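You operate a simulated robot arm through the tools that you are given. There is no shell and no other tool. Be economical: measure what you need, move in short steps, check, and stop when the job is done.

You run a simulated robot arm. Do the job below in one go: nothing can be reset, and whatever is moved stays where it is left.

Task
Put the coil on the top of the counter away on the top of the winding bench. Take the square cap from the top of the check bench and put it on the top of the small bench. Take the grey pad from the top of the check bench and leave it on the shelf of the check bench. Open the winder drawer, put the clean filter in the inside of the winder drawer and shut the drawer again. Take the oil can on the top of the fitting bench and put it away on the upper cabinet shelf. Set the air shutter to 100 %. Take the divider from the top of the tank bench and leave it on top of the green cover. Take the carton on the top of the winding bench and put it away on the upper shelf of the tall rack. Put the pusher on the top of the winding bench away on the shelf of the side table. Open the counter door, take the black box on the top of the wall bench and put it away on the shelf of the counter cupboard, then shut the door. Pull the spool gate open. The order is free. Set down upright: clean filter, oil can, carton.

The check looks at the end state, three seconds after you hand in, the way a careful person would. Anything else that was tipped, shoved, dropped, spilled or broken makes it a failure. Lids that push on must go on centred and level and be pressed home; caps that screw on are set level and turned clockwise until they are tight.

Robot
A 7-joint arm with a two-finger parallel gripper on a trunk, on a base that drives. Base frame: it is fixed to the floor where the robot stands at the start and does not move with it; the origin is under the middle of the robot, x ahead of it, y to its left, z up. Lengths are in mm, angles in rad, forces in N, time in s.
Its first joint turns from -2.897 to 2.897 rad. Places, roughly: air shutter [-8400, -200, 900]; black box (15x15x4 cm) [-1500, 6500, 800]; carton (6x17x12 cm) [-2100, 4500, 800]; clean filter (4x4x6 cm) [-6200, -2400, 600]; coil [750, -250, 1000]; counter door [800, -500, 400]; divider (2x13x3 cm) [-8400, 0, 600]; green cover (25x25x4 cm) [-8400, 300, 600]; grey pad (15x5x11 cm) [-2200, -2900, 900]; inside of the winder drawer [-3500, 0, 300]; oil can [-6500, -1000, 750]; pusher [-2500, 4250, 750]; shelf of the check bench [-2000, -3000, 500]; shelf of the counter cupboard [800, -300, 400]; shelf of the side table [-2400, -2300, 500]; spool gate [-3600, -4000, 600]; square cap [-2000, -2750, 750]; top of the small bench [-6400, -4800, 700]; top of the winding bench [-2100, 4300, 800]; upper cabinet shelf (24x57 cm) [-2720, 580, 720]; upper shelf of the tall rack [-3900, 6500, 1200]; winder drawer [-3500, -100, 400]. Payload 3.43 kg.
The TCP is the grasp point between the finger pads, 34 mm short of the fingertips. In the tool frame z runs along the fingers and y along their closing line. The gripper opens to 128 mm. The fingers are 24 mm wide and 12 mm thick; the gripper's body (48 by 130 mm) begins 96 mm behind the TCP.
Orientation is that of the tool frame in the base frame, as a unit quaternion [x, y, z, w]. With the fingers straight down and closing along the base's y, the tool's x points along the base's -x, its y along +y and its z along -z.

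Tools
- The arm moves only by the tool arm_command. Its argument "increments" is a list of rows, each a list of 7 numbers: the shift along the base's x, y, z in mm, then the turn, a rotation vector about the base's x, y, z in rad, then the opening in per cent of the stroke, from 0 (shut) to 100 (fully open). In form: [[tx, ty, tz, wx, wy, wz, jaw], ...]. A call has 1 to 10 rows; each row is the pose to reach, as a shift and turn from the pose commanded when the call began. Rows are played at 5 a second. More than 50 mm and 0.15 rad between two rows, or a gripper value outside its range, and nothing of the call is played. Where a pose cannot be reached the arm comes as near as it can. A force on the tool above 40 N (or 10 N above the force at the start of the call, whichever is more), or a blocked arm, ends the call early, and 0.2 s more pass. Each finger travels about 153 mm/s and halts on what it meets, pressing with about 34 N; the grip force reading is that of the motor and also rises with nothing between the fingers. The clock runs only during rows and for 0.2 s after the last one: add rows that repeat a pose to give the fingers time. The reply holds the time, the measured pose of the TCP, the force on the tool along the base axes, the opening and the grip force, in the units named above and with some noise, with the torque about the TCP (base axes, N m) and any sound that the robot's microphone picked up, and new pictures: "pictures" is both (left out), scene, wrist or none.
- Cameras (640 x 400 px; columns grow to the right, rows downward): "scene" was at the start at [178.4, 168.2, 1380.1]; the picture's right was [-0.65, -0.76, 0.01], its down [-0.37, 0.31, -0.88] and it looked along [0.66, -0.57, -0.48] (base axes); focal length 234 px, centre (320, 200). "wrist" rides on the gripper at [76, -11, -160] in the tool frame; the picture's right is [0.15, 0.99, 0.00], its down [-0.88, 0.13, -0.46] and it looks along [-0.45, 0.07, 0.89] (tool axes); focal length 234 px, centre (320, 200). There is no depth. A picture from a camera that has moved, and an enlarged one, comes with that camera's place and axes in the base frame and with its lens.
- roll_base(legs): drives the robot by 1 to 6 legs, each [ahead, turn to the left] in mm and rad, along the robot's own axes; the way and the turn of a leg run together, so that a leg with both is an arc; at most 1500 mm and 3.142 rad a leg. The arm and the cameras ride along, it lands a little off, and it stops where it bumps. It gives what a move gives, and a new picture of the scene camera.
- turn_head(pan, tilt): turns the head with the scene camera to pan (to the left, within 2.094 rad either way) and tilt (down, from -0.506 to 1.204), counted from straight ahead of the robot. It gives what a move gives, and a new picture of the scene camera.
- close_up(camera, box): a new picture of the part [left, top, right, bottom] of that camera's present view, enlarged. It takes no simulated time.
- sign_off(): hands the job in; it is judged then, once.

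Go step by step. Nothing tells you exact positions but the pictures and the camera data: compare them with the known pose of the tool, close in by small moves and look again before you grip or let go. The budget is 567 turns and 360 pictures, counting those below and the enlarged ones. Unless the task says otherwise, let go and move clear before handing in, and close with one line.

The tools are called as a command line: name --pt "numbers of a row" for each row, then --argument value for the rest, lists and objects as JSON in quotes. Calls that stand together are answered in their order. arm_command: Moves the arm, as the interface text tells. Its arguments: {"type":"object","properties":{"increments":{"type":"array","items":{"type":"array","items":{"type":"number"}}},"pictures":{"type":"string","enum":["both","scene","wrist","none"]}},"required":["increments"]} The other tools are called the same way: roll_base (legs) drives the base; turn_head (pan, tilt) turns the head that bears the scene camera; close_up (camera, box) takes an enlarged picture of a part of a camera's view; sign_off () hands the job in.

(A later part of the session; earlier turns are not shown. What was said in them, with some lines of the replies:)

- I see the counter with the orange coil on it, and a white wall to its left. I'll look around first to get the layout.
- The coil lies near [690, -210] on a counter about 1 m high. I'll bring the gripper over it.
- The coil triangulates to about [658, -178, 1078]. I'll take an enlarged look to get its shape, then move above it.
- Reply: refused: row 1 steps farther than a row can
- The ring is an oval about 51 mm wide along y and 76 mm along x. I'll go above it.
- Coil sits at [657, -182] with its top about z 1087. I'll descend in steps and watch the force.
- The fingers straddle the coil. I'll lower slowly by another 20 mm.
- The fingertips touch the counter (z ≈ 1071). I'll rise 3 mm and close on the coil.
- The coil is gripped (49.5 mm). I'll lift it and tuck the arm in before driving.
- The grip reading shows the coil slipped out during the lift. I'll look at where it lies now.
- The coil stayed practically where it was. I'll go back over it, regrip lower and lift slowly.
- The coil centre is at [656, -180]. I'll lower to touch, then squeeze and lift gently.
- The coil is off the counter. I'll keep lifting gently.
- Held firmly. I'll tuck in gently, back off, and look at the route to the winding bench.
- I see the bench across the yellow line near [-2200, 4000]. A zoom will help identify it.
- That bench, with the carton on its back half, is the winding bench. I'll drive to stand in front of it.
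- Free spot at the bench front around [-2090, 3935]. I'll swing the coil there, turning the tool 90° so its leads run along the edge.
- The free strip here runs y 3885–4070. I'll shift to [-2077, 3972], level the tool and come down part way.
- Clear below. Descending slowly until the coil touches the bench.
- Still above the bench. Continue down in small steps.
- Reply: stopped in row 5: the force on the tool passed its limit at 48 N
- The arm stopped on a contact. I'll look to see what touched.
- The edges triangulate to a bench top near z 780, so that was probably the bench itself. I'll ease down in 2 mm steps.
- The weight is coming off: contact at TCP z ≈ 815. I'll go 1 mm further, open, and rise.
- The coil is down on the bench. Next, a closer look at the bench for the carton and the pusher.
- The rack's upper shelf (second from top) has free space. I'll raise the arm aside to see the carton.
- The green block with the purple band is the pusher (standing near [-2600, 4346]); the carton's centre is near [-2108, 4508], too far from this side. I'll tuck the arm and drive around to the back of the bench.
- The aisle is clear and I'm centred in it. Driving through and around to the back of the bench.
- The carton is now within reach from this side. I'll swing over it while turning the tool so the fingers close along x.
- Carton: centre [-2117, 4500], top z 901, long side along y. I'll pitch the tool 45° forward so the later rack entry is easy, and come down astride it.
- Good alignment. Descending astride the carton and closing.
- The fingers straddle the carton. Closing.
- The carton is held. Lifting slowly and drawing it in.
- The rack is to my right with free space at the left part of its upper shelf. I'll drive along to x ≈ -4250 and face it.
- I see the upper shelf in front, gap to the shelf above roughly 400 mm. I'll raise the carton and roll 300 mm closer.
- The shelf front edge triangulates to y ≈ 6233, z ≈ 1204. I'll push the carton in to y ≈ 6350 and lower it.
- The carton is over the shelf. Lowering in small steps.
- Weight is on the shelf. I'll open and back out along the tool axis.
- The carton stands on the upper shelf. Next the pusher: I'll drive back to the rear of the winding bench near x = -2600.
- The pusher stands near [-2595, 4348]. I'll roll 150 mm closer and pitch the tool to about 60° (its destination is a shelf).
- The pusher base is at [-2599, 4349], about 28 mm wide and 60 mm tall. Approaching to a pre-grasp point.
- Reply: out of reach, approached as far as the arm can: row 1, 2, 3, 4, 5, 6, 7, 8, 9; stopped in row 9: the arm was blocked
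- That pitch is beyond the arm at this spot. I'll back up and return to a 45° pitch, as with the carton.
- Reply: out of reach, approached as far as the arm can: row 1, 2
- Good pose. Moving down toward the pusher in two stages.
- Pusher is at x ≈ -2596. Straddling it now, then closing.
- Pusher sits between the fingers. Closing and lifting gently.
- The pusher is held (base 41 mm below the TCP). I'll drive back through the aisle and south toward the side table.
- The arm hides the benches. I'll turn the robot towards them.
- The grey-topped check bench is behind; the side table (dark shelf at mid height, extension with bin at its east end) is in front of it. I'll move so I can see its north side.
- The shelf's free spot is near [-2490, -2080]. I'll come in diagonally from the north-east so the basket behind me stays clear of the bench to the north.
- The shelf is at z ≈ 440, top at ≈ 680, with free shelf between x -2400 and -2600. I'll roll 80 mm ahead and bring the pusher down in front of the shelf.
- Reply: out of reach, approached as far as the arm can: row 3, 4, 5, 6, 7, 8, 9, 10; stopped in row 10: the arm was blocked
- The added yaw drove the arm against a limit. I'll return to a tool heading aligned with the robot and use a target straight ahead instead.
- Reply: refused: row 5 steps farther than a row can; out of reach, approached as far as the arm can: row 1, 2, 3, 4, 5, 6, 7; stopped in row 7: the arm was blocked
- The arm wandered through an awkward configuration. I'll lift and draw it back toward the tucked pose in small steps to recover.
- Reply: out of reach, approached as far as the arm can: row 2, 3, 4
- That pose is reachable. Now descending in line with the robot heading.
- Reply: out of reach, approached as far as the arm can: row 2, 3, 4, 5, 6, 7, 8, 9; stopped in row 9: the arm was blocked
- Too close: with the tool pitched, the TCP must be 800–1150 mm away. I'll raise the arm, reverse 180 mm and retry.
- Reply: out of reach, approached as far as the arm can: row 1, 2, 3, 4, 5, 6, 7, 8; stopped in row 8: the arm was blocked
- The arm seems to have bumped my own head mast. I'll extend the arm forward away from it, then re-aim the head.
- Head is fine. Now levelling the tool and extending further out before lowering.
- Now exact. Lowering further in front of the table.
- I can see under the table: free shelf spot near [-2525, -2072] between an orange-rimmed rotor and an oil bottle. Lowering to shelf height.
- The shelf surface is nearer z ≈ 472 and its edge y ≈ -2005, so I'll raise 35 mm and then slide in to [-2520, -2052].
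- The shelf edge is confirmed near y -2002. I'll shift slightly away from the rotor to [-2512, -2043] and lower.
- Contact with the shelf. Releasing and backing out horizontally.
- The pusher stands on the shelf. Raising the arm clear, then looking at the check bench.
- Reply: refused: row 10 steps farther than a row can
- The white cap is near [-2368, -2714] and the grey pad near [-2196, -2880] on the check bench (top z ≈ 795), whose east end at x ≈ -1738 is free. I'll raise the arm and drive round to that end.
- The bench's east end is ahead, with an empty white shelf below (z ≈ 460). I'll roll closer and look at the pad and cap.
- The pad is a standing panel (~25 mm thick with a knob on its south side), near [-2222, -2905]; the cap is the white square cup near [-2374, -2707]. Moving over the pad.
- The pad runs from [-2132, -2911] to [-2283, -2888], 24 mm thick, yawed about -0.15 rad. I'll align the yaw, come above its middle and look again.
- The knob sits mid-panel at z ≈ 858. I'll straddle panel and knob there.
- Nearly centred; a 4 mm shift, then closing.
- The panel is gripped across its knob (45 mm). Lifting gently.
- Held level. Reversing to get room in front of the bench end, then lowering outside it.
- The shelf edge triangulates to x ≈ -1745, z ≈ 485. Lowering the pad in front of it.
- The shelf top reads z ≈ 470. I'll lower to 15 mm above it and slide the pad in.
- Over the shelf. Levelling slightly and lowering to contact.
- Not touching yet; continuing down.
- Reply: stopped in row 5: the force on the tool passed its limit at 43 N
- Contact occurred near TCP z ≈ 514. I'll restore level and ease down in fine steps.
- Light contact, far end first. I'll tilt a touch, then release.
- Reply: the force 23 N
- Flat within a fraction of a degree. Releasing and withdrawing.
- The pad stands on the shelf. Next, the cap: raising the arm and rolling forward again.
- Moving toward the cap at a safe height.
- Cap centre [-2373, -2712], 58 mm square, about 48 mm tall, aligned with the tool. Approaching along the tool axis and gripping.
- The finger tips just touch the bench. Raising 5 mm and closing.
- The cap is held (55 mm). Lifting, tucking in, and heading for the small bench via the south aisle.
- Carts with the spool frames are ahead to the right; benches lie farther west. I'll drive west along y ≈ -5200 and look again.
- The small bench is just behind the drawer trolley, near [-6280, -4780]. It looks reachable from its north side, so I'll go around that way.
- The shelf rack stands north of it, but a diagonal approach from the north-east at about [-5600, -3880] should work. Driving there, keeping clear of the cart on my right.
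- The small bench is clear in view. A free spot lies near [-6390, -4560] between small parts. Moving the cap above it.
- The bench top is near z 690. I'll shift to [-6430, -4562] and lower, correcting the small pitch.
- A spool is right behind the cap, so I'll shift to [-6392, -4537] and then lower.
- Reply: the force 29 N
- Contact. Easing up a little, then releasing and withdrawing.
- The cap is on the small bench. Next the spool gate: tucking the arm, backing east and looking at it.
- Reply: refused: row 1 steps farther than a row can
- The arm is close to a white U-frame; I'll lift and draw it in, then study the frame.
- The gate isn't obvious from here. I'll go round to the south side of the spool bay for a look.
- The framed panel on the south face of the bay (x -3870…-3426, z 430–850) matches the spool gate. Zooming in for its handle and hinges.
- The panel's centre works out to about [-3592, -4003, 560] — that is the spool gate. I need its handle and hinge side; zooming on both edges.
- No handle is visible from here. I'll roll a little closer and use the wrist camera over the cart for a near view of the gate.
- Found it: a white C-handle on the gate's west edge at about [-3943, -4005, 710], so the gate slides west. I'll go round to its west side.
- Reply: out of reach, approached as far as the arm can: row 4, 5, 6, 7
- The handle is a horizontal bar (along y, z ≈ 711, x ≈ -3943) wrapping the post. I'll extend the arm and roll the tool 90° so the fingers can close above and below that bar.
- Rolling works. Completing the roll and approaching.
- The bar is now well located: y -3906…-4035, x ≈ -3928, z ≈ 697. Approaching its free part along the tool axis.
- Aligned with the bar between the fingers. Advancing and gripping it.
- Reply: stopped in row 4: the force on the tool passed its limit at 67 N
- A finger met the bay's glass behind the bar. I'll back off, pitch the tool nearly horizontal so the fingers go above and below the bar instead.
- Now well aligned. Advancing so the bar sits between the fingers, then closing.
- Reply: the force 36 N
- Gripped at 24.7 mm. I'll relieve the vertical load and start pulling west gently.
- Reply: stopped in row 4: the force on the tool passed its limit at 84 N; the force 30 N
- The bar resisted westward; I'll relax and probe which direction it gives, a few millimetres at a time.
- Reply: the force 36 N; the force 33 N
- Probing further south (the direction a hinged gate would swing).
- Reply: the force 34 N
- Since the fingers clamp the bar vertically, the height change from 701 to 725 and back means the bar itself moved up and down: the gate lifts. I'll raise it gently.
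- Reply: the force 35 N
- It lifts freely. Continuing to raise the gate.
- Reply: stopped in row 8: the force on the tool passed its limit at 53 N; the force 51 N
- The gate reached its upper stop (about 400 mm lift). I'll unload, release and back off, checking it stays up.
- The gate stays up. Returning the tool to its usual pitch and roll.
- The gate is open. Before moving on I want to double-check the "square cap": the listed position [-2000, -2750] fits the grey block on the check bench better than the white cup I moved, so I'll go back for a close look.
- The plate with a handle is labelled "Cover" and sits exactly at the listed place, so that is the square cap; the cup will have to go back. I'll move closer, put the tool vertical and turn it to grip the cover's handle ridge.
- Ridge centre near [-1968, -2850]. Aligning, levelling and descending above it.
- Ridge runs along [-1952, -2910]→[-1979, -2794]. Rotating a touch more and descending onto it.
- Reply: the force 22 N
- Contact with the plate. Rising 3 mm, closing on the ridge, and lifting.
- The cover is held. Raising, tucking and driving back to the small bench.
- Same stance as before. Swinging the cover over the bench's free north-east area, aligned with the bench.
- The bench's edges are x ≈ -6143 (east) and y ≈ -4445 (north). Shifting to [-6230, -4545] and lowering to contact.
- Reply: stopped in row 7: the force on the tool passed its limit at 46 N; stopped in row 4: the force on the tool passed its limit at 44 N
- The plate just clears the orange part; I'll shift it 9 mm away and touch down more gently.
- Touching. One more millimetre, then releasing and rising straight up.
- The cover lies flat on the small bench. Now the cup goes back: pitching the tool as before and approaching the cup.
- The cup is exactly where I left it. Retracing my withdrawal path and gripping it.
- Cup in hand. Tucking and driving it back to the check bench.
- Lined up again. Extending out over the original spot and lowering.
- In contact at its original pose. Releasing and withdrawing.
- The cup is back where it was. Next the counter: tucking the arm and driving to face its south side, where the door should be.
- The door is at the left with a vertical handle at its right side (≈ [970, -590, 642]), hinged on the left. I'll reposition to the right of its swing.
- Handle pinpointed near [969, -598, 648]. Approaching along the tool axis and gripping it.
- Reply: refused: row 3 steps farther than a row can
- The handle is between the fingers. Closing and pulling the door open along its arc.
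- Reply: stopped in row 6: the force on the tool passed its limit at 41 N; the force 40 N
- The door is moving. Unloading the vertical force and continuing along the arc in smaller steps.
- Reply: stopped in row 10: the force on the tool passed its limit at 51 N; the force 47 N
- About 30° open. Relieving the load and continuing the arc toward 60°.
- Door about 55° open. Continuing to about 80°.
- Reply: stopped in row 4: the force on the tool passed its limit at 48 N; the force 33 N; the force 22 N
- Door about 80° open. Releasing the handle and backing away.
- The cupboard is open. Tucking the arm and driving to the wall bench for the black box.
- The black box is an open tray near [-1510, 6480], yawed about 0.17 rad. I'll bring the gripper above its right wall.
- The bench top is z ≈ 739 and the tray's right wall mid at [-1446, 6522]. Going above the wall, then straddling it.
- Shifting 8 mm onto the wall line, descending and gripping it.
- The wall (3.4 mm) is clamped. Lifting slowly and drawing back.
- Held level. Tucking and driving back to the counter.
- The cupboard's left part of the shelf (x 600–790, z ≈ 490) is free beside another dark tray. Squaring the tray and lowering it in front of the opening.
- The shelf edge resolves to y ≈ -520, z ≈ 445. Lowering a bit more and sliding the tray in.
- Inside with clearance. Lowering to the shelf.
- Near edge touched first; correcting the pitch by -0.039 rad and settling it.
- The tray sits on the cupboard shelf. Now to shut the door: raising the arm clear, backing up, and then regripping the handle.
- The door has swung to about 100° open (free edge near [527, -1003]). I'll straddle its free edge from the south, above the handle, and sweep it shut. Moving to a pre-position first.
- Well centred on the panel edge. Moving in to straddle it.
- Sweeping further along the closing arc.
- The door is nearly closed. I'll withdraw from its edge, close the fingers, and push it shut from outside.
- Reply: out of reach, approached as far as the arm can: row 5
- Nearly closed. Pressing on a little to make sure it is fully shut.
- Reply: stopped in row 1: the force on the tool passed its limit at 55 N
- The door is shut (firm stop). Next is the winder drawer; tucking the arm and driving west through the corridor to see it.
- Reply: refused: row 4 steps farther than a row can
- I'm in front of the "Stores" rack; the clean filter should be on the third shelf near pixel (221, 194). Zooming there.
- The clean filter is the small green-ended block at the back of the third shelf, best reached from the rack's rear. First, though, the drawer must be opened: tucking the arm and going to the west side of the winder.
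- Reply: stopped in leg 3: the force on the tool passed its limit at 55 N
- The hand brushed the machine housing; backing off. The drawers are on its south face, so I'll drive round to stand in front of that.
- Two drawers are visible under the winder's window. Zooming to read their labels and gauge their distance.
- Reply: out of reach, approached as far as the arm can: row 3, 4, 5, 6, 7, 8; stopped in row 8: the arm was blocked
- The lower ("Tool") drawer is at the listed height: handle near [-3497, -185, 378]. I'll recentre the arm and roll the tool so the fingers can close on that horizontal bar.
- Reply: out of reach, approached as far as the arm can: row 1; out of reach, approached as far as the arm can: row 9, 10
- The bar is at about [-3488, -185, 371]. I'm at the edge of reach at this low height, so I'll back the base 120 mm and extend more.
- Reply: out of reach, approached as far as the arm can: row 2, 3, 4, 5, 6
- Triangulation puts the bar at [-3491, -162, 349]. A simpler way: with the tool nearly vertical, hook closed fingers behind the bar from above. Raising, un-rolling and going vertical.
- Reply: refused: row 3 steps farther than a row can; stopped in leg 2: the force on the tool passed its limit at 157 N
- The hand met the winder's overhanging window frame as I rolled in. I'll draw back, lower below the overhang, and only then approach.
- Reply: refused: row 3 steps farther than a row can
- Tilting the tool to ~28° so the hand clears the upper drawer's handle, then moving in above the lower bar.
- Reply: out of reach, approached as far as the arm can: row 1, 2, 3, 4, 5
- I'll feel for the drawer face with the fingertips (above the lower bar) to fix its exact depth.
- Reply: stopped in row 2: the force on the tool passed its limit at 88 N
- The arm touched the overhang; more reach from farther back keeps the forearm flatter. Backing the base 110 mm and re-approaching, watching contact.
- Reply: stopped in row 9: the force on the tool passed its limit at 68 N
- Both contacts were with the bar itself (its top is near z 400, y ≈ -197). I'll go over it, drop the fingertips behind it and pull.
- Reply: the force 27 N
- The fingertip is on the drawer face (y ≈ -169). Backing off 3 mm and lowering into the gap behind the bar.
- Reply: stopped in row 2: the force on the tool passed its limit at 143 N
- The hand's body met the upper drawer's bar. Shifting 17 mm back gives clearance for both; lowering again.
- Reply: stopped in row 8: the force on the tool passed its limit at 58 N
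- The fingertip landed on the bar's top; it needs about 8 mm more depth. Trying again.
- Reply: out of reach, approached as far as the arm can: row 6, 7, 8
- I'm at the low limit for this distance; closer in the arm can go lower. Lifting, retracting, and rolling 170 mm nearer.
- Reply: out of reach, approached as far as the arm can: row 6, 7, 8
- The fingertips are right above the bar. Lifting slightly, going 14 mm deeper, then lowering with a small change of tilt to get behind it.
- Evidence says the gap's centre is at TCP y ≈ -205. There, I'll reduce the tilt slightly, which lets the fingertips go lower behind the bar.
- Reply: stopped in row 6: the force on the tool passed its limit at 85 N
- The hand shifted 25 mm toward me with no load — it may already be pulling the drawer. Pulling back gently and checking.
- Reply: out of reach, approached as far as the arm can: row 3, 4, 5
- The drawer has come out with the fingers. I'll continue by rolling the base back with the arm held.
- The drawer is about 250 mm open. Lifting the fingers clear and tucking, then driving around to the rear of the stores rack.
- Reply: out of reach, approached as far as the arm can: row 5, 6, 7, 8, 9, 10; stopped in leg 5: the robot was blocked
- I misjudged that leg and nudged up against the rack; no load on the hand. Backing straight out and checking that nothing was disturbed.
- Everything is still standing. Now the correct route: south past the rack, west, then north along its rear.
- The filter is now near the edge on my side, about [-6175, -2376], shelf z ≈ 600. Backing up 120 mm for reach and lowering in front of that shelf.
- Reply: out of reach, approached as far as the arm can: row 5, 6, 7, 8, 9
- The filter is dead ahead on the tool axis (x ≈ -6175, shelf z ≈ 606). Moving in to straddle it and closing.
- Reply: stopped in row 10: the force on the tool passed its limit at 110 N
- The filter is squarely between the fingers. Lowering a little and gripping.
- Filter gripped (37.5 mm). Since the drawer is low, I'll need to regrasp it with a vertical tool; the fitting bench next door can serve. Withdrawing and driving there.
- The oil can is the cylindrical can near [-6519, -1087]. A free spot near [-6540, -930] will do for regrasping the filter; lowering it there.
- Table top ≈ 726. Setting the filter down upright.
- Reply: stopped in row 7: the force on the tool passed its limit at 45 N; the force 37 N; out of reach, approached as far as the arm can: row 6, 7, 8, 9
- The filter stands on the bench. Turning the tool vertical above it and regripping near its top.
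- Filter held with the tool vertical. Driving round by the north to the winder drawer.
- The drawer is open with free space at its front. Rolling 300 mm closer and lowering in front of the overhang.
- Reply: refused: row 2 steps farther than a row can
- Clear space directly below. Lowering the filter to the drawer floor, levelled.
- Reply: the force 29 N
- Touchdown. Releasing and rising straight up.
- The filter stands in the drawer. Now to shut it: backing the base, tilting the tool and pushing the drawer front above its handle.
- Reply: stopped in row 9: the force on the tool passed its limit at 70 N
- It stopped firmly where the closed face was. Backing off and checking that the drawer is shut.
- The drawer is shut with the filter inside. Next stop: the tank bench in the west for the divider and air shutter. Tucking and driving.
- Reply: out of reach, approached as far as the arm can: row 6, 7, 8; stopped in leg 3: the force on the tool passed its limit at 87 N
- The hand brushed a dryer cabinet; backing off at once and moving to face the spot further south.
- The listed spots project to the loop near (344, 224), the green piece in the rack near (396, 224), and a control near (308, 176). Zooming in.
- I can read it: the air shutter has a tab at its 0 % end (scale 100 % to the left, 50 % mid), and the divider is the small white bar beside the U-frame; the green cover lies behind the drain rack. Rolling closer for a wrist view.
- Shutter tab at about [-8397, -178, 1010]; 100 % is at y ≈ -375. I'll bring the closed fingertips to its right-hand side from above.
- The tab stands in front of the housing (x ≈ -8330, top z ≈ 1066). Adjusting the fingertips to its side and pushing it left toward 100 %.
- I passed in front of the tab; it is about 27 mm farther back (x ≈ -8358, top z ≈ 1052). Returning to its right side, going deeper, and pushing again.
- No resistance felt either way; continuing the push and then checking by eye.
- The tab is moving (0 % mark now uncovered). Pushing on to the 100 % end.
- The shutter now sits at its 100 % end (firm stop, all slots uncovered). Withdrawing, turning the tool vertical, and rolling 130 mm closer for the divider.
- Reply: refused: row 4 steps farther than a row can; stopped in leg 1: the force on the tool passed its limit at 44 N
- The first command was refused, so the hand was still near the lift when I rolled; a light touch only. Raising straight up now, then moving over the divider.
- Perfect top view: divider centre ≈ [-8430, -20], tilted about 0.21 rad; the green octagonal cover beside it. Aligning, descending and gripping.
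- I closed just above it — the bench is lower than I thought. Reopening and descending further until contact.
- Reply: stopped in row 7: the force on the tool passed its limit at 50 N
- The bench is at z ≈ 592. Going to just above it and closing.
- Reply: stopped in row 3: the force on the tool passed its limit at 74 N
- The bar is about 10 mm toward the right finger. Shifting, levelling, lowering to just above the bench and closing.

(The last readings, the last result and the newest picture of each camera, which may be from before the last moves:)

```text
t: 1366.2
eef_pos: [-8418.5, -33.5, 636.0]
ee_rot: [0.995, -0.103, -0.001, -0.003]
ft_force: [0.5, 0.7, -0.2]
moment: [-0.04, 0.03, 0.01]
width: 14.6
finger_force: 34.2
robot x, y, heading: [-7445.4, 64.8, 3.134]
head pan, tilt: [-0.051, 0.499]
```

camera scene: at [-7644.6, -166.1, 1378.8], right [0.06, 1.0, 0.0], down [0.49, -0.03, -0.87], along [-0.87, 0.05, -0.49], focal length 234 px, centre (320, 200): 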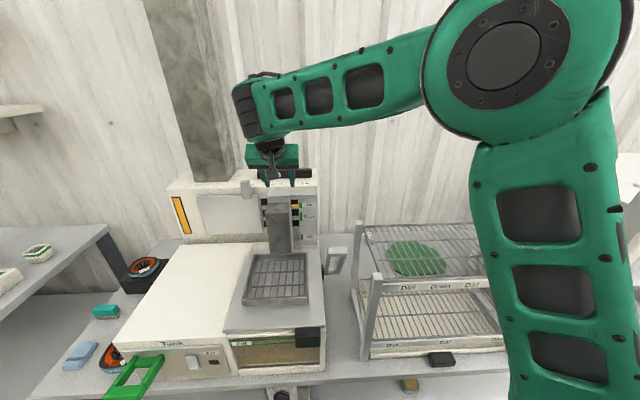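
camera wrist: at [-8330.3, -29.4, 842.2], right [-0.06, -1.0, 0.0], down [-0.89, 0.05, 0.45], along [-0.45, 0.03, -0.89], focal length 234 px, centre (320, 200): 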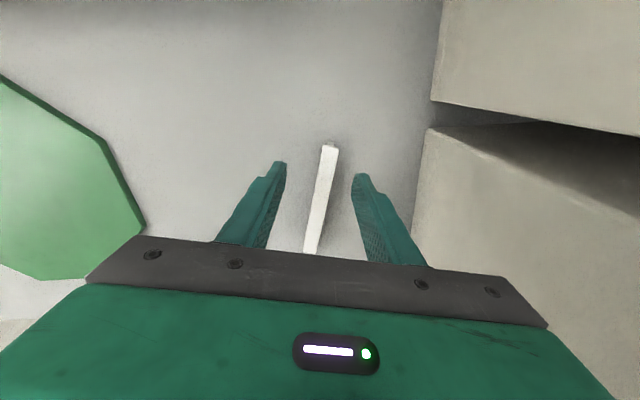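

Gripped (14.6 mm). Lifting and carrying it over the green cover.

arm_command --pt "0 0 8 0 0 0 0" --pt "0 0 25 0 0 0 0" --pt "0 0 55 0 0 0 0" --pt "0 0 90 0 0 0 0" --pt "2 20 125 0 0 0 0" --pt "5 55 140 0 0 0 0" --pt "8 95 145 0 0 0 0" --pt "12 135 145 0 0 0 0" --pt "16 175 145 0 0 0 0" --pt "20 215 145 0 0 0 0" --pictures "none"

arm_command --pt "5 40 0 0 0 0 0" --pt "9 80 0 0 0 0 0" --pt "13 113 -10 0 0 0 0" --pt "13 113 -40 0 0 0 0" --pt "13 113 -60 0 0 0 0" --pt "13 113 -60 0 0 0 0" --pictures "wrist"

```text
t: 1368.4
eef_pos: [-8398.9, 183.6, 780.7]
ee_rot: [0.995, -0.102, -0.001, -0.003]
ft_force: [0.0, -0.1, -0.2]
moment: [0.05, 0.0, 0.03]
width: 14.6
finger_force: 34.0
robot x, y, heading: [-7444.0, 63.2, 3.136]
head pan, tilt: [-0.051, 0.499]
```

```text
t: 1369.8
eef_pos: [-8386.3, 298.4, 721.6]
ee_rot: [0.995, -0.102, -0.002, -0.003]
ft_force: [-0.4, 0.4, -0.1]
moment: [0.01, 0.02, 0.0]
width: 14.7
finger_force: 33.9
robot x, y, heading: [-7443.5, 61.2, 3.137]
head pan, tilt: [-0.051, 0.499]
camera wrist: at [-8308.1, 291.4, 878.6], right [-0.06, -1.0, -0.01], down [-0.89, 0.05, 0.46], along [-0.46, 0.03, -0.89], focal length 234 px, centre (320, 200)
```

wrist: 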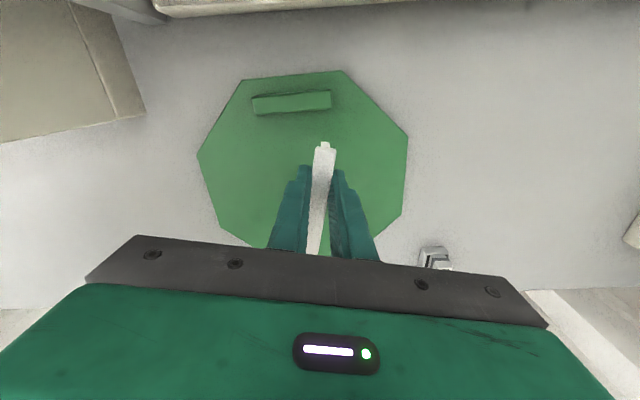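

Right over the cover. Lowering to contact.

arm_command --pt "0 4 -15 0 0 0 0" --pt "0 4 -28 0 0 0 0" --pt "0 4 -36 0 0 0 0" --pt "0 4 -41 0 0 0 0" --pt "0 4 -45 0 0 0 0" --pt "0 4 -48 0 0 0 0" --pictures "none"

```text
t: 1371.2
eef_pos: [-8385.6, 299.8, 672.5]
ee_rot: [0.995, -0.103, -0.003, -0.003]
ft_force: [-0.6, -0.3, -0.6]
moment: [0.01, -0.02, -0.01]
width: 14.6
finger_force: 33.8
robot x, y, heading: [-7440.2, 63.6, 3.141]
head pan, tilt: [-0.051, 0.499]
```

arm_command --pt "0 0 -3 0 0 0 0" --pt "0 0 -6 0 0 0 0" --pt "0 0 -9 0 0 0 0" --pt "0 0 -12 0 0 0 0" --pt "0 0 -15 0 0 0 0" --pictures "none"

```text
t: 1372.4
eef_pos: [-8385.1, 301.3, 656.2]
ee_rot: [0.995, -0.103, -0.002, -0.003]
ft_force: [0.4, -0.1, 0.1]
moment: [-0.03, 0.02, 0.03]
width: 15.0
finger_force: 34.1
robot x, y, heading: [-7441.9, 64.6, 3.137]
head pan, tilt: [-0.051, 0.499]
```

arm_command --pt "0 0 -3 0 0 0 0" --pt "0 0 -6 0 0 0 0" --pt "0 0 -9 0 0 0 0" --pt "0 0 -11 0 0 0 0" --pt "0 0 -13 0 0 0 0" --pictures "none"

```text
t: 1373.6
eef_pos: [-8386.6, 301.1, 646.3]
ee_rot: [0.995, -0.102, -0.002, -0.002]
ft_force: [3.5, -1.1, 14.1]
moment: [-0.07, -0.16, -0.01]
width: 14.8
finger_force: 34.0
robot x, y, heading: [-7438.5, 64.6, 3.139]
head pan, tilt: [-0.051, 0.499]
```

Contact (14 N). Releasing and rising straight up.

arm_command --pt "0 0 1 0 0 0 0" --pt "0 0 1 0 0 0 18" --pt "0 0 1 0 0 0 30" --pt "0 0 12 0 0 0 35" --pt "0 0 35 0 0 0 35" --pt "0 0 75 0 0 0 35" --pt "0 0 120 0 0 0 35" --pt "0 0 165 0 0 0 35" --pt "0 0 210 0 0 0 35" --pt "0 0 255 0 0 0 35" --pictures "wrist"

```text
t: 1375.8
eef_pos: [-8386.6, 300.3, 898.6]
ee_rot: [0.995, -0.103, -0.002, -0.003]
ft_force: [-0.1, 0.4, -0.3]
moment: [-0.05, -0.04, 0.01]
width: 44.7
finger_force: 0.2
robot x, y, heading: [-7443.3, 61.2, 3.139]
head pan, tilt: [-0.051, 0.499]
camera wrist: at [-8308.6, 294.8, 1057.3], right [-0.06, -1.0, -0.01], down [-0.89, 0.05, 0.46], along [-0.46, 0.03, -0.89], focal length 234 px, centre (320, 200)
```

wrist: 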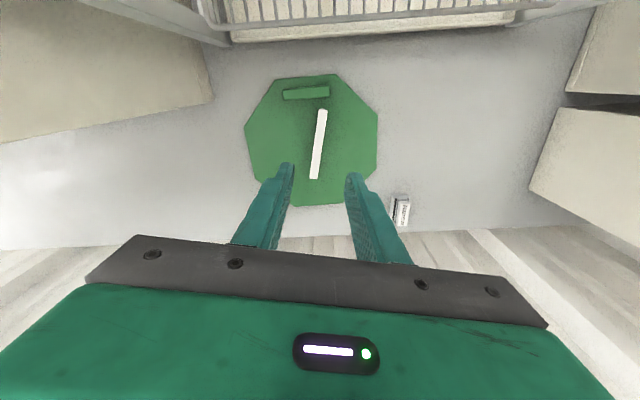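

The divider lies on the green cover. Raising and tucking with a 40° pitch for the oil can, then driving to the fitting bench.

arm_command --pt "0 0 48 0 0 0.05 60" --pt "0 0 96 0 0 0.1 60" --pt "0 0 144 0 0 0.15 60" --pt "0 0 192 0 0 0.2 60" --pt "5 0 240 0 0 0.2 60" --pt "20 -5 280 0 0 0.2 60" --pt "50 -20 310 0 0 0.2 60" --pt "85 -45 325 0 0 0.2 60" --pt "120 -70 330 0 0 0.2 60" --pt "155 -95 330 0 0 0.2 60" --pictures "none"

arm_command --pt "35 -20 0 0 0.1 0 60" --pt "70 -45 0 0 0.2 0 60" --pt "105 -70 0 0 0.3 0 60" --pt "140 -95 -5 0 0.4 0 60" --pt "165 -115 -15 0 0.5 0 60" --pt "175 -125 -30 0 0.6 0 60" --pt "180 -130 -45 0 0.7 0 60" --pt "180 -130 -60 0 0.7 0 60" --pictures "none"

roll_base --legs '[[-150, 0], [0, 1.571], [1110, 0], [0, 1.571]]'

```text
t: 1378.0
eef_pos: [-8230.9, 204.3, 1228.5]
ee_rot: [1.0, -0.004, -0.001, -0.002]
ft_force: [-1.4, 0.5, -1.2]
moment: [-0.07, -0.08, -0.04]
width: 76.6
finger_force: 0.1
robot x, y, heading: [-7441.6, 64.1, 3.135]
head pan, tilt: [-0.051, 0.499]
```

```text
t: 1379.8
eef_pos: [-8052.9, 77.0, 1169.5]
ee_rot: [0.939, -0.004, -0.345, -0.002]
ft_force: [0.1, 0.3, 0.5]
moment: [0.0, -0.02, 0.0]
width: 76.9
finger_force: 0.0
robot x, y, heading: [-7442.7, 65.1, 3.138]
head pan, tilt: [-0.051, 0.499]
```

```text
t: 1395.1
eef_pos: [-6736.4, -1071.3, 1170.7]
ee_rot: [0.01, 0.938, -0.004, 0.345]
ft_force: [0.2, 0.0, 0.0]
moment: [-0.01, 0.0, -0.01]
width: 76.9
finger_force: 0.1
robot x, y, heading: [-7345.0, -1069.0, -0.015]
head pan, tilt: [-0.051, 0.499]
camera scene: at [-7140.3, -838.4, 1379.0], right [-0.07, -1.0, 0.0], down [-0.49, 0.03, -0.87], along [0.87, -0.06, -0.49], focal length 234 px, centre (320, 200)
```

scene: 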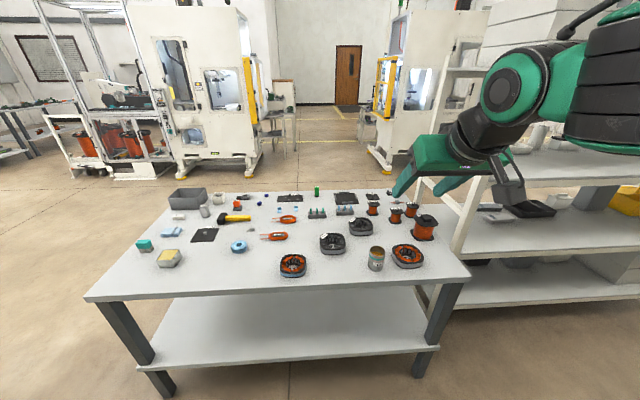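

Approaching the oil can to a pre-grasp point.

arm_command --pt "15 -2 -40 0 0 0 75" --pt "30 -4 -80 0 0 0 75" --pt "45 -6 -120 0 0 0 75" --pt "60 -8 -160 0 0 0 75" --pt "78 -10 -200 0 0 0 75" --pt "98 -12 -240 0 0 0 75" --pt "120 -14 -275 0 0 0 75" --pt "140 -16 -305 0 0 0 75" --pt "150 -18 -318 0 0 0 75" --pt "150 -18 -318 0 0 0 75" --pictures "wrist"

```text
t: 1397.3
eef_pos: [-6602.5, -1088.1, 859.5]
ee_rot: [0.01, 0.937, -0.004, 0.35]
ft_force: [0.6, -0.4, 0.0]
moment: [-0.01, -0.04, 0.0]
width: 96.0
finger_force: 0.1
robot x, y, heading: [-7344.3, -1068.8, -0.019]
head pan, tilt: [-0.051, 0.499]
camera wrist: at [-6763.7, -1096.1, 928.4], right [-0.09, 0.99, -0.1], down [0.37, 0.12, 0.92], along [0.93, 0.05, -0.37], focal length 234 px, centre (320, 200)
```

wrist: 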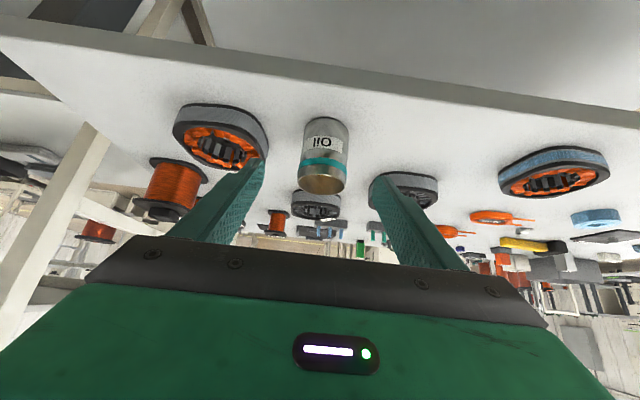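

The can is straight ahead ([-6525, -1084], ~50 mm wide). Straddling, closing and lifting gently.

arm_command --pt "20 1 -20 0 0 0 75" --pt "42 2 -44 0 0 0 75" --pt "62 4 -66 0 0 0 75" --pt "75 4 -81 0 0 0 75" --pt "75 4 -81 0 0 0 60" --pt "75 4 -81 0 0 0 45" --pt "75 4 -81 0 0 0 30" --pt "75 4 -81 0 0 0 0" --pt "75 4 -81 0 0 0 0" --pt "75 4 -76 0 0 0 0" --pictures "none"

arm_command --pt "0 0 8 0 0 0 0" --pt "0 0 20 0 0 0 0" --pt "-5 0 38 0 0 0 0" --pt "-15 0 60 0 0 0 0" --pt "-28 0 88 0 0 0 0" --pt "-45 0 118 0 0 0 0" --pt "-62 0 148 0 0 0 0" --pt "-80 0 180 0 0 0 0" --pt "-100 0 212 0 0 0 0" --pt "-120 0 244 0 0 0 0" --pictures "wrist"

```text
t: 1399.5
eef_pos: [-6526.3, -1084.2, 783.2]
ee_rot: [0.01, 0.937, -0.004, 0.35]
ft_force: [-0.4, 0.4, -1.5]
moment: [0.04, 0.02, -0.01]
width: 53.7
finger_force: 33.7
robot x, y, heading: [-7345.3, -1064.9, -0.019]
head pan, tilt: [-0.051, 0.499]
```

```text
t: 1401.7
eef_pos: [-6645.8, -1084.0, 1025.0]
ee_rot: [0.009, 0.937, -0.003, 0.35]
ft_force: [1.1, 1.3, -1.8]
moment: [-0.02, -0.03, -0.01]
width: 53.8
finger_force: 33.5
robot x, y, heading: [-7346.3, -1069.5, -0.016]
head pan, tilt: [-0.051, 0.499]
camera wrist: at [-6807.8, -1092.5, 1095.5], right [-0.09, 0.99, -0.1], down [0.37, 0.12, 0.92], along [0.93, 0.05, -0.38], focal length 234 px, centre (320, 200)
```

wrist: 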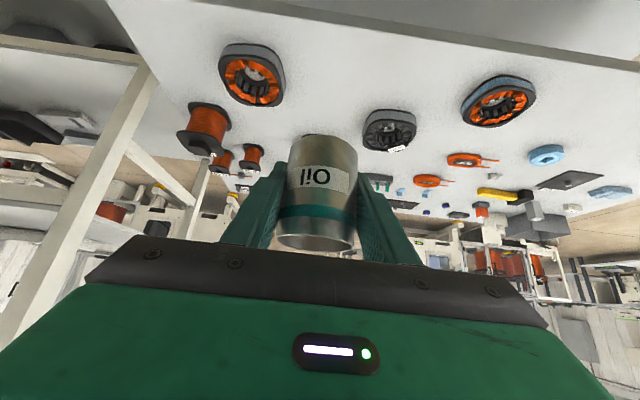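

The can is held upright. Tucking and driving round to the east side of the cabinet shelf.

arm_command --pt "-20 0 30 0 0 0 0" --pt "-40 0 60 0 0 0 0" --pt "-60 0 90 0 0 0 0" --pt "-80 0 120 0 0 0 0" --pt "-90 0 135 0 0 0 0" --pictures "none"

roll_base --legs '[[0, 1.587], [1500, 0], [270, 0], [0, -1.571], [1500, 0], [1130, 0]]'

```text
t: 1402.9
eef_pos: [-6736.0, -1086.0, 1162.2]
ee_rot: [0.01, 0.936, -0.004, 0.352]
ft_force: [0.1, 1.0, -1.9]
moment: [-0.01, 0.01, -0.01]
width: 53.8
finger_force: 33.7
robot x, y, heading: [-7341.4, -1067.8, -0.016]
head pan, tilt: [-0.051, 0.499]
```

```text
t: 1433.4
eef_pos: [-4056.3, 398.8, 1162.4]
ee_rot: [0.045, 0.935, -0.016, 0.35]
ft_force: [-0.5, -1.2, -0.5]
moment: [0.02, 0.03, -0.01]
width: 51.7
finger_force: 33.8
robot x, y, heading: [-4659.6, 465.1, -0.092]
head pan, tilt: [-0.051, 0.499]
camera scene: at [-4440.4, 675.0, 1379.0], right [-0.14, -0.99, 0.0], down [-0.49, 0.07, -0.87], along [0.86, -0.12, -0.49], focal length 234 px, centre (320, 200)
```

scene: 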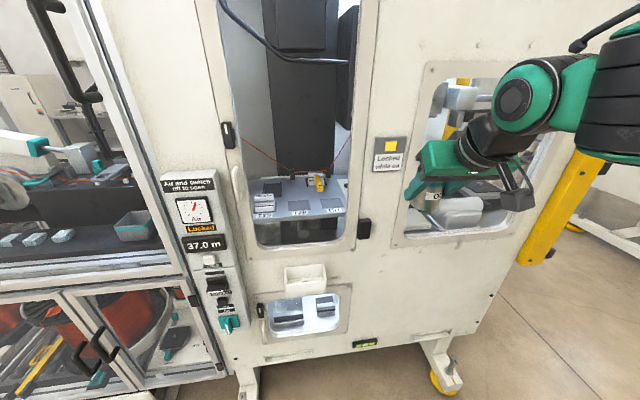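

roll_base --legs '[[0, -1.479], [1500, 0], [330, 0], [0, 1.571], [1500, 0], [1500, 0]]'

```text
t: 1465.6
eef_pos: [-1097.7, -1577.5, 1168.6]
ee_rot: [0.032, 0.934, -0.012, 0.357]
ft_force: [0.3, -0.2, -1.4]
moment: [0.04, 0.01, 0.02]
width: 48.3
finger_force: 34.3
robot x, y, heading: [-1692.6, -1529.8, -0.061]
head pan, tilt: [-0.051, 0.499]
camera scene: at [-1475.4, -1312.2, 1379.0], right [-0.11, -0.99, 0.0], down [-0.49, 0.06, -0.87], along [0.87, -0.1, -0.49], focal length 234 px, centre (320, 200)
```

scene: 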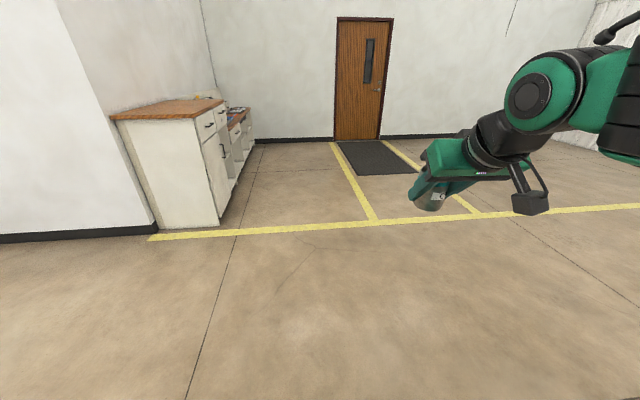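

The grip width is creeping down (48.3 mm) — the can is sliding between the fingers. A quick look.

close_up --camera "wrist" --box '[200, 80, 440, 280]'

```text
2.00 times, centred on (320, 180) of wrist
camera zoom: at [-1260.3, -1577.6, 1236.7], right [-0.04, 0.99, -0.1], down [0.36, 0.11, 0.93], along [0.93, 0.0, -0.36], focal length 468 px, centre (320, 240)
```

zoom: 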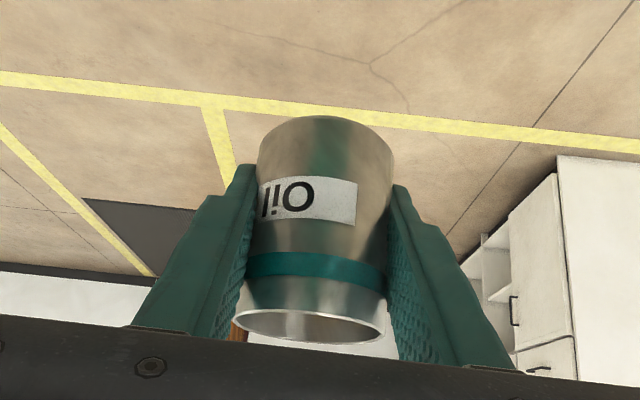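

It is close to being squeezed out, so I must set it down soon and regrip. The nearest surface is the white desk to the north-west; turning gently toward it.

roll_base --legs '[[0, 2.18], [230, 0]]'

```text
t: 1473.3
eef_pos: [-2104.5, -838.3, 1175.5]
ee_rot: [0.812, -0.457, -0.316, -0.178]
ft_force: [0.2, 0.1, -0.8]
moment: [0.01, -0.02, -0.06]
width: 48.1
finger_force: 34.9
robot x, y, heading: [-1801.3, -1329.6, 2.124]
head pan, tilt: [-0.051, 0.499]
camera scene: at [-2101.5, -1280.7, 1379.0], right [0.88, 0.48, 0.0], down [0.24, -0.43, -0.87], along [-0.42, 0.77, -0.49], focal length 234 px, centre (320, 200)
```

scene: 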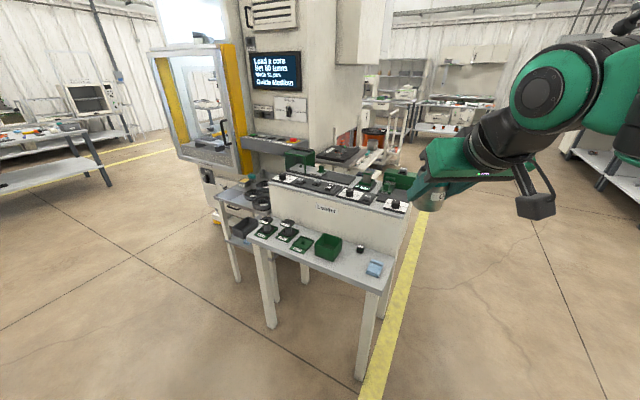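

It is holding for now. I'll set the can on the desk's free gap and regrip: moving over it first.

arm_command --pt "-20 22 0 0 0 0 0" --pt "-45 50 -5 0 0 0 0" --pt "-72 79 -10 0 0 0 0" --pt "-99 108 -20 0 0 0 0" --pt "-126 137 -35 0 0 0 0" --pt "-152 166 -55 0 0 0 0" --pt "-178 194 -80 0 0 0 0" --pt "-203 221 -110 0 0 0 0" --pt "-224 244 -145 0 0 0 0" --pt "-232 253 -185 0 0 0 0" --pictures "none"

arm_command --pt "0 0 -30 0 0 0 0" --pt "0 0 -60 0 0 0 0" --pt "0 0 -90 0 0 0 0" --pt "0 0 -110 0 0 0 0" --pictures "wrist"

```text
t: 1475.5
eef_pos: [-2331.3, -592.0, 996.6]
ee_rot: [0.81, -0.456, -0.321, -0.181]
ft_force: [1.0, 0.0, -1.8]
moment: [-0.05, 0.0, 0.02]
width: 48.1
finger_force: 33.6
robot x, y, heading: [-1801.0, -1332.3, 2.124]
head pan, tilt: [-0.051, 0.499]
```

```text
t: 1476.5
eef_pos: [-2328.1, -594.2, 888.3]
ee_rot: [0.81, -0.456, -0.322, -0.18]
ft_force: [0.2, -0.7, -1.3]
moment: [0.0, 0.02, 0.0]
width: 48.2
finger_force: 33.9
robot x, y, heading: [-1803.2, -1330.5, 2.12]
head pan, tilt: [-0.051, 0.499]
camera wrist: at [-2232.7, -729.2, 950.9], right [-0.79, -0.61, -0.1], down [-0.28, 0.21, 0.94], along [-0.55, 0.77, -0.34], focal length 234 px, centre (320, 200)
```

wrist: 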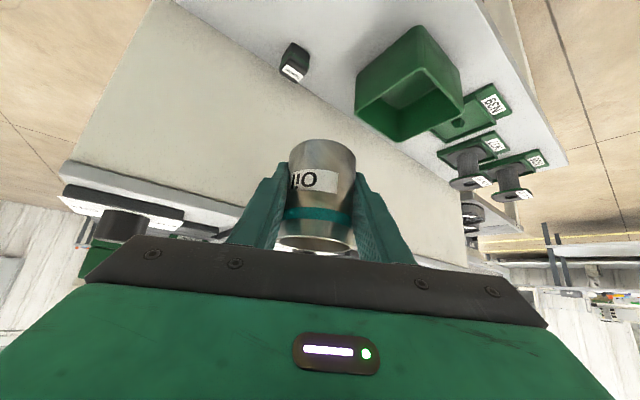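

The label has turned: the can is oval and has merely rotated in the grip to its narrow side, so it is secure after all. Lifting away and heading for the cabinet shelf.

arm_command --pt "0 0 40 0 0 0 0" --pt "5 -5 80 0 0 0 0" --pt "15 -17 120 0 0 0 0" --pt "35 -38 155 0 0 0 0" --pt "60 -66 185 0 0 0 0" --pt "87 -95 210 0 0 0 0" --pt "114 -124 230 0 0 0 0" --pt "141 -153 250 0 0 0 0" --pt "168 -182 265 0 0 0 0" --pt "195 -212 275 0 0 0 0" --pictures "none"

roll_base --legs '[[0, -0.83], [1500, 0], [490, 0], [0, 1.852], [400, 0]]'

```text
t: 1478.7
eef_pos: [-2133.4, -810.4, 1163.8]
ee_rot: [0.811, -0.456, -0.32, -0.18]
ft_force: [-0.7, 0.5, -2.2]
moment: [-0.02, 0.03, 0.04]
width: 48.0
finger_force: 34.2
robot x, y, heading: [-1805.2, -1330.2, 2.12]
head pan, tilt: [-0.051, 0.499]
```

```text
t: 1498.3
eef_pos: [-2217.9, 616.6, 1164.0]
ee_rot: [0.929, -0.031, -0.369, -0.012]
ft_force: [0.4, -0.8, -1.6]
moment: [-0.01, -0.03, -0.01]
width: 48.2
finger_force: 34.2
robot x, y, heading: [-1602.2, 585.5, 3.078]
head pan, tilt: [-0.051, 0.499]
camera scene: at [-1814.5, 373.4, 1379.0], right [0.12, 0.99, 0.0], down [0.49, -0.06, -0.87], along [-0.87, 0.1, -0.49], focal length 234 px, centre (320, 200)
```

scene: 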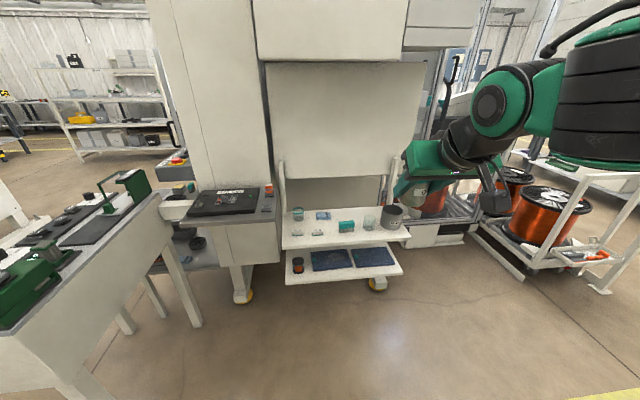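

The shelf is ahead; its front strip near [-2618, 525] is free. Extending over it.

arm_command --pt "-35 -8 -10 0 -0.02 0 0" --pt "-75 -17 -25 0 -0.04 0 0" --pt "-115 -26 -42 0 -0.04 0 0" --pt "-155 -35 -62 0 -0.04 0 0" --pt "-195 -45 -85 0 -0.04 0 0" --pt "-235 -54 -110 0 -0.04 0 0" --pt "-275 -63 -135 0 -0.04 0 0" --pt "-312 -72 -162 0 -0.04 0 0" --pt "-348 -80 -192 0 -0.04 0 0" --pt "-375 -87 -228 0 -0.04 0 0" --pictures "none"

arm_command --pt "-10 -3 -30 0 0 0 0" --pt "-20 -5 -65 0 0 0 0" --pt "-25 -5 -95 0 0 0 0" --pt "-25 -5 -110 0 0 0 0"

```text
t: 1500.5
eef_pos: [-2579.8, 528.0, 945.4]
ee_rot: [0.934, -0.031, -0.356, -0.013]
ft_force: [0.9, 0.6, -0.6]
moment: [-0.06, -0.04, 0.02]
width: 48.1
finger_force: 34.1
robot x, y, heading: [-1597.4, 592.2, 3.077]
head pan, tilt: [-0.051, 0.499]
```

```text
t: 1501.5
eef_pos: [-2602.7, 522.9, 834.2]
ee_rot: [0.934, -0.03, -0.356, -0.012]
ft_force: [-0.1, 0.2, -1.2]
moment: [0.01, 0.0, 0.0]
width: 48.0
finger_force: 34.3
robot x, y, heading: [-1601.9, 590.0, 3.071]
head pan, tilt: [-0.051, 0.499]
camera scene: at [-1814.7, 373.4, 1379.0], right [0.12, 0.99, 0.0], down [0.49, -0.06, -0.87], along [-0.87, 0.1, -0.49], focal length 234 px, centre (320, 200)
camera wrist: at [-2439.2, 523.6, 903.0], right [0.04, -0.99, -0.1], down [-0.36, -0.11, 0.93], along [-0.93, 0.0, -0.36], focal length 234 px, centre (320, 200)
```

scene: 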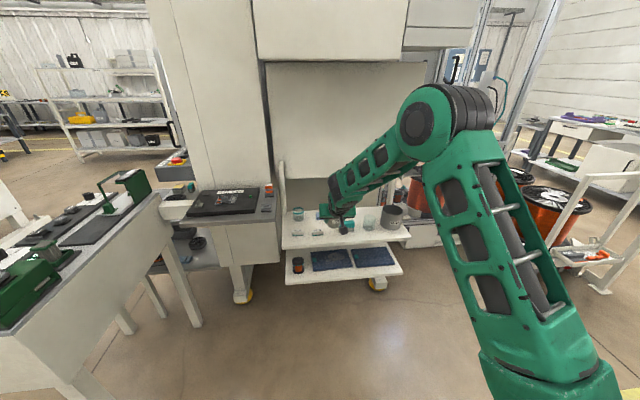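
wrist: 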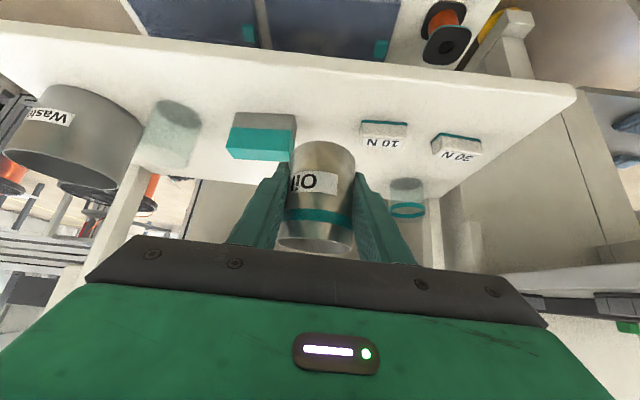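

Gap found between the teal block and the "10 N" block at the shelf front. Positioning at [-2625, 526] and lowering slowly.

arm_command --pt "-12 2 -10 0 0 0 0" --pt "-22 3 -25 0 0 0 0" --pt "-22 3 -40 0 0 0 0" --pt "-22 3 -50 0 0 0 0" --pt "-22 3 -56 0 0 0 0" --pt "-22 3 -60 0 0 0 0" --pt "-22 3 -63 0 0 0 0" --pt "-22 3 -65 0 0 0 0" --pictures "none"

```text
t: 1503.3
eef_pos: [-2625.6, 527.8, 767.7]
ee_rot: [0.934, -0.031, -0.355, -0.013]
ft_force: [-0.6, -0.7, -1.3]
moment: [0.0, -0.02, 0.0]
width: 48.2
finger_force: 34.1
robot x, y, heading: [-1602.5, 589.1, 3.084]
head pan, tilt: [-0.051, 0.499]
```

arm_command --pt "0 0 -2 0 0 0 0" --pt "0 0 -4 0 0 0 0" --pt "0 0 -6 0 0 0 0" --pt "0 0 -8 0 0 0 0" --pt "0 0 -10 0 0 0 0" --pictures "none"

```text
t: 1504.5
eef_pos: [-2625.0, 526.8, 758.1]
ee_rot: [0.934, -0.031, -0.356, -0.013]
ft_force: [0.6, -0.5, -1.1]
moment: [-0.01, -0.05, 0.02]
width: 47.8
finger_force: 33.9
robot x, y, heading: [-1606.2, 589.2, 3.076]
head pan, tilt: [-0.051, 0.499]
```

arm_command --pt "0 0 -2 0 0 0 0" --pt "0 0 -4 0 0 0 0" --pt "0 0 -5 0 0 0 0" --pictures "wrist"

```text
t: 1505.3
eef_pos: [-2624.3, 527.1, 756.8]
ee_rot: [0.933, -0.031, -0.358, -0.013]
ft_force: [11.0, 1.0, 33.3]
moment: [-0.16, -0.8, 0.09]
width: 48.0
finger_force: 33.9
robot x, y, heading: [-1605.2, 591.3, 3.072]
head pan, tilt: [-0.051, 0.499]
camera wrist: at [-2461.2, 527.2, 824.0], right [0.04, -0.99, -0.1], down [-0.36, -0.11, 0.93], along [-0.93, 0.0, -0.36], focal length 234 px, centre (320, 200)
```

wrist: 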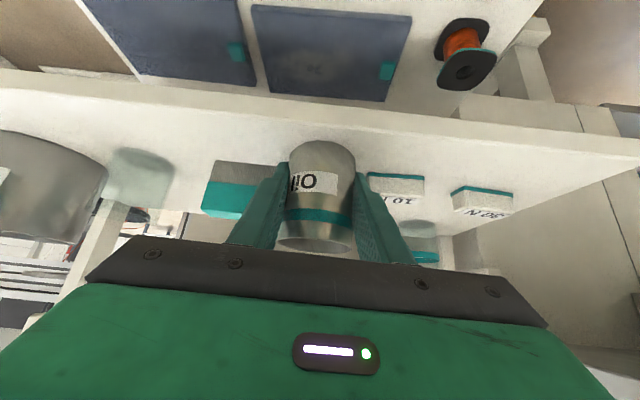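

Contact on the shelf, fully inside its edge. Levelling a hair, then releasing with a small opening and withdrawing along the tool axis.

arm_command --pt "-2 0 3 0 -0.01 0 0" --pt "-3 0 3 0 -0.018 0 0" --pt "-3 0 1 0 -0.018 0 0" --pt "-3 0 -0.5 0 -0.018 0 0" --pt "-3 0 -0.5 0 -0.018 0 0" --pictures "none"

```text
t: 1506.3
eef_pos: [-2620.3, 525.9, 768.4]
ee_rot: [0.934, -0.03, -0.355, -0.012]
ft_force: [-0.6, 0.0, -3.5]
moment: [0.02, 0.04, -0.01]
width: 48.2
finger_force: 34.3
robot x, y, heading: [-1600.2, 589.6, 3.077]
head pan, tilt: [-0.051, 0.499]
stopped in row 5: the force on the tool passed its limit at 47 N (the readings are from after the stop); the commanded pose is now the measured one
```

arm_command --pt "-3 0 -4 0 0 0 0" --pt "-6 0 -7 0 0 0 0" --pt "-6 0 -9 0 0 0 0" --pt "-6 0 -10 0 0 0 0" --pt "-6 0 -10.5 0 0 0 0" --pictures "none"

```text
t: 1507.5
eef_pos: [-2626.4, 524.7, 758.7]
ee_rot: [0.934, -0.029, -0.355, -0.012]
ft_force: [0.7, 0.9, -2.0]
moment: [-0.04, -0.05, 0.0]
width: 48.2
finger_force: 33.8
robot x, y, heading: [-1600.0, 591.1, 3.076]
head pan, tilt: [-0.051, 0.499]
```

arm_command --pt "0 1 -1 0 0 0 0" --pt "0 1 -2 0 0 0 0" --pt "0 1 -2 0 0 0 0" --pictures "none"

```text
t: 1508.3
eef_pos: [-2627.2, 527.5, 756.6]
ee_rot: [0.933, -0.03, -0.357, -0.012]
ft_force: [3.2, -1.5, 11.9]
moment: [-0.17, -0.25, 0.02]
width: 48.3
finger_force: 34.0
robot x, y, heading: [-1598.4, 592.7, 3.074]
head pan, tilt: [-0.051, 0.499]
```

Gentle contact. Releasing.

arm_command --pt "0 0 0.5 0 0 0 39" --pt "0 0 0.5 0 0 0 42" --pt "0 0 0.5 0 0 0 43" --pt "4 0 5 0 0 0 43" --pt "12 0 14 0 0 0 43" --pt "26 0 31 0 0 0 43" --pt "45 0 54 0 0 0 43" --pt "70 0 84 0 0 0 43" --pt "98 0 118 0 0 0 43" --pt "128 0 154 0 0 0 43" --pictures "wrist"

```text
t: 1510.5
eef_pos: [-2496.4, 530.5, 908.6]
ee_rot: [0.934, -0.03, -0.355, -0.013]
ft_force: [-0.5, -0.3, -0.5]
moment: [-0.01, 0.03, 0.01]
width: 55.2
finger_force: 0.1
robot x, y, heading: [-1599.6, 587.9, 3.076]
head pan, tilt: [-0.051, 0.499]
camera wrist: at [-2333.0, 529.9, 977.5], right [0.05, -0.99, -0.1], down [-0.36, -0.11, 0.92], along [-0.93, -0.01, -0.37], focal length 234 px, centre (320, 200)
```

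wrist: 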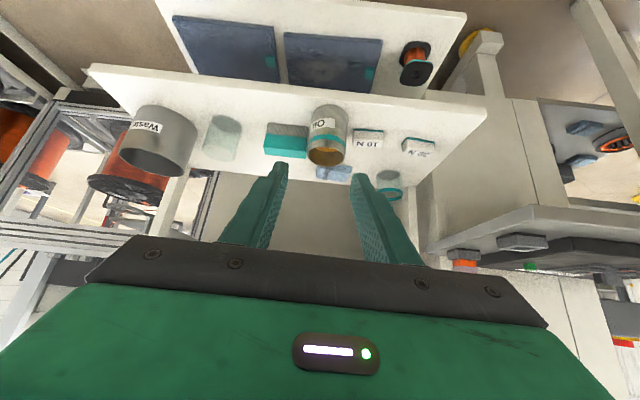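

The oil can stands upright on the upper cabinet shelf. Moving the arm clear and handing in.

arm_command --pt "40 0 20 0 0 0 50" --pt "80 0 45 0 0 0 50" --pt "120 0 70 0 0 0 50" --pt "160 0 95 0 0 0 50" --pictures "none"

sign_off

```text
t: 1511.5
eef_pos: [-2340.7, 528.3, 1005.8]
ee_rot: [0.934, -0.03, -0.355, -0.013]
ft_force: [-0.8, -1.0, -0.1]
moment: [0.01, 0.0, -0.02]
width: 64.0
finger_force: 0.0
robot x, y, heading: [-1602.4, 591.2, 3.078]
head pan, tilt: [-0.051, 0.499]
```

```text
The job is handed in.
```

I did all eleven tasks and handed the job in. I took the "square cap" to be the plate labelled "Cover", because it was the item at the listed spot. I had moved a white cup there by mistake and put it back where it was. The arm or base also bumped the winder, the stores rack, the dryer and the tank lift, with no visible damage.
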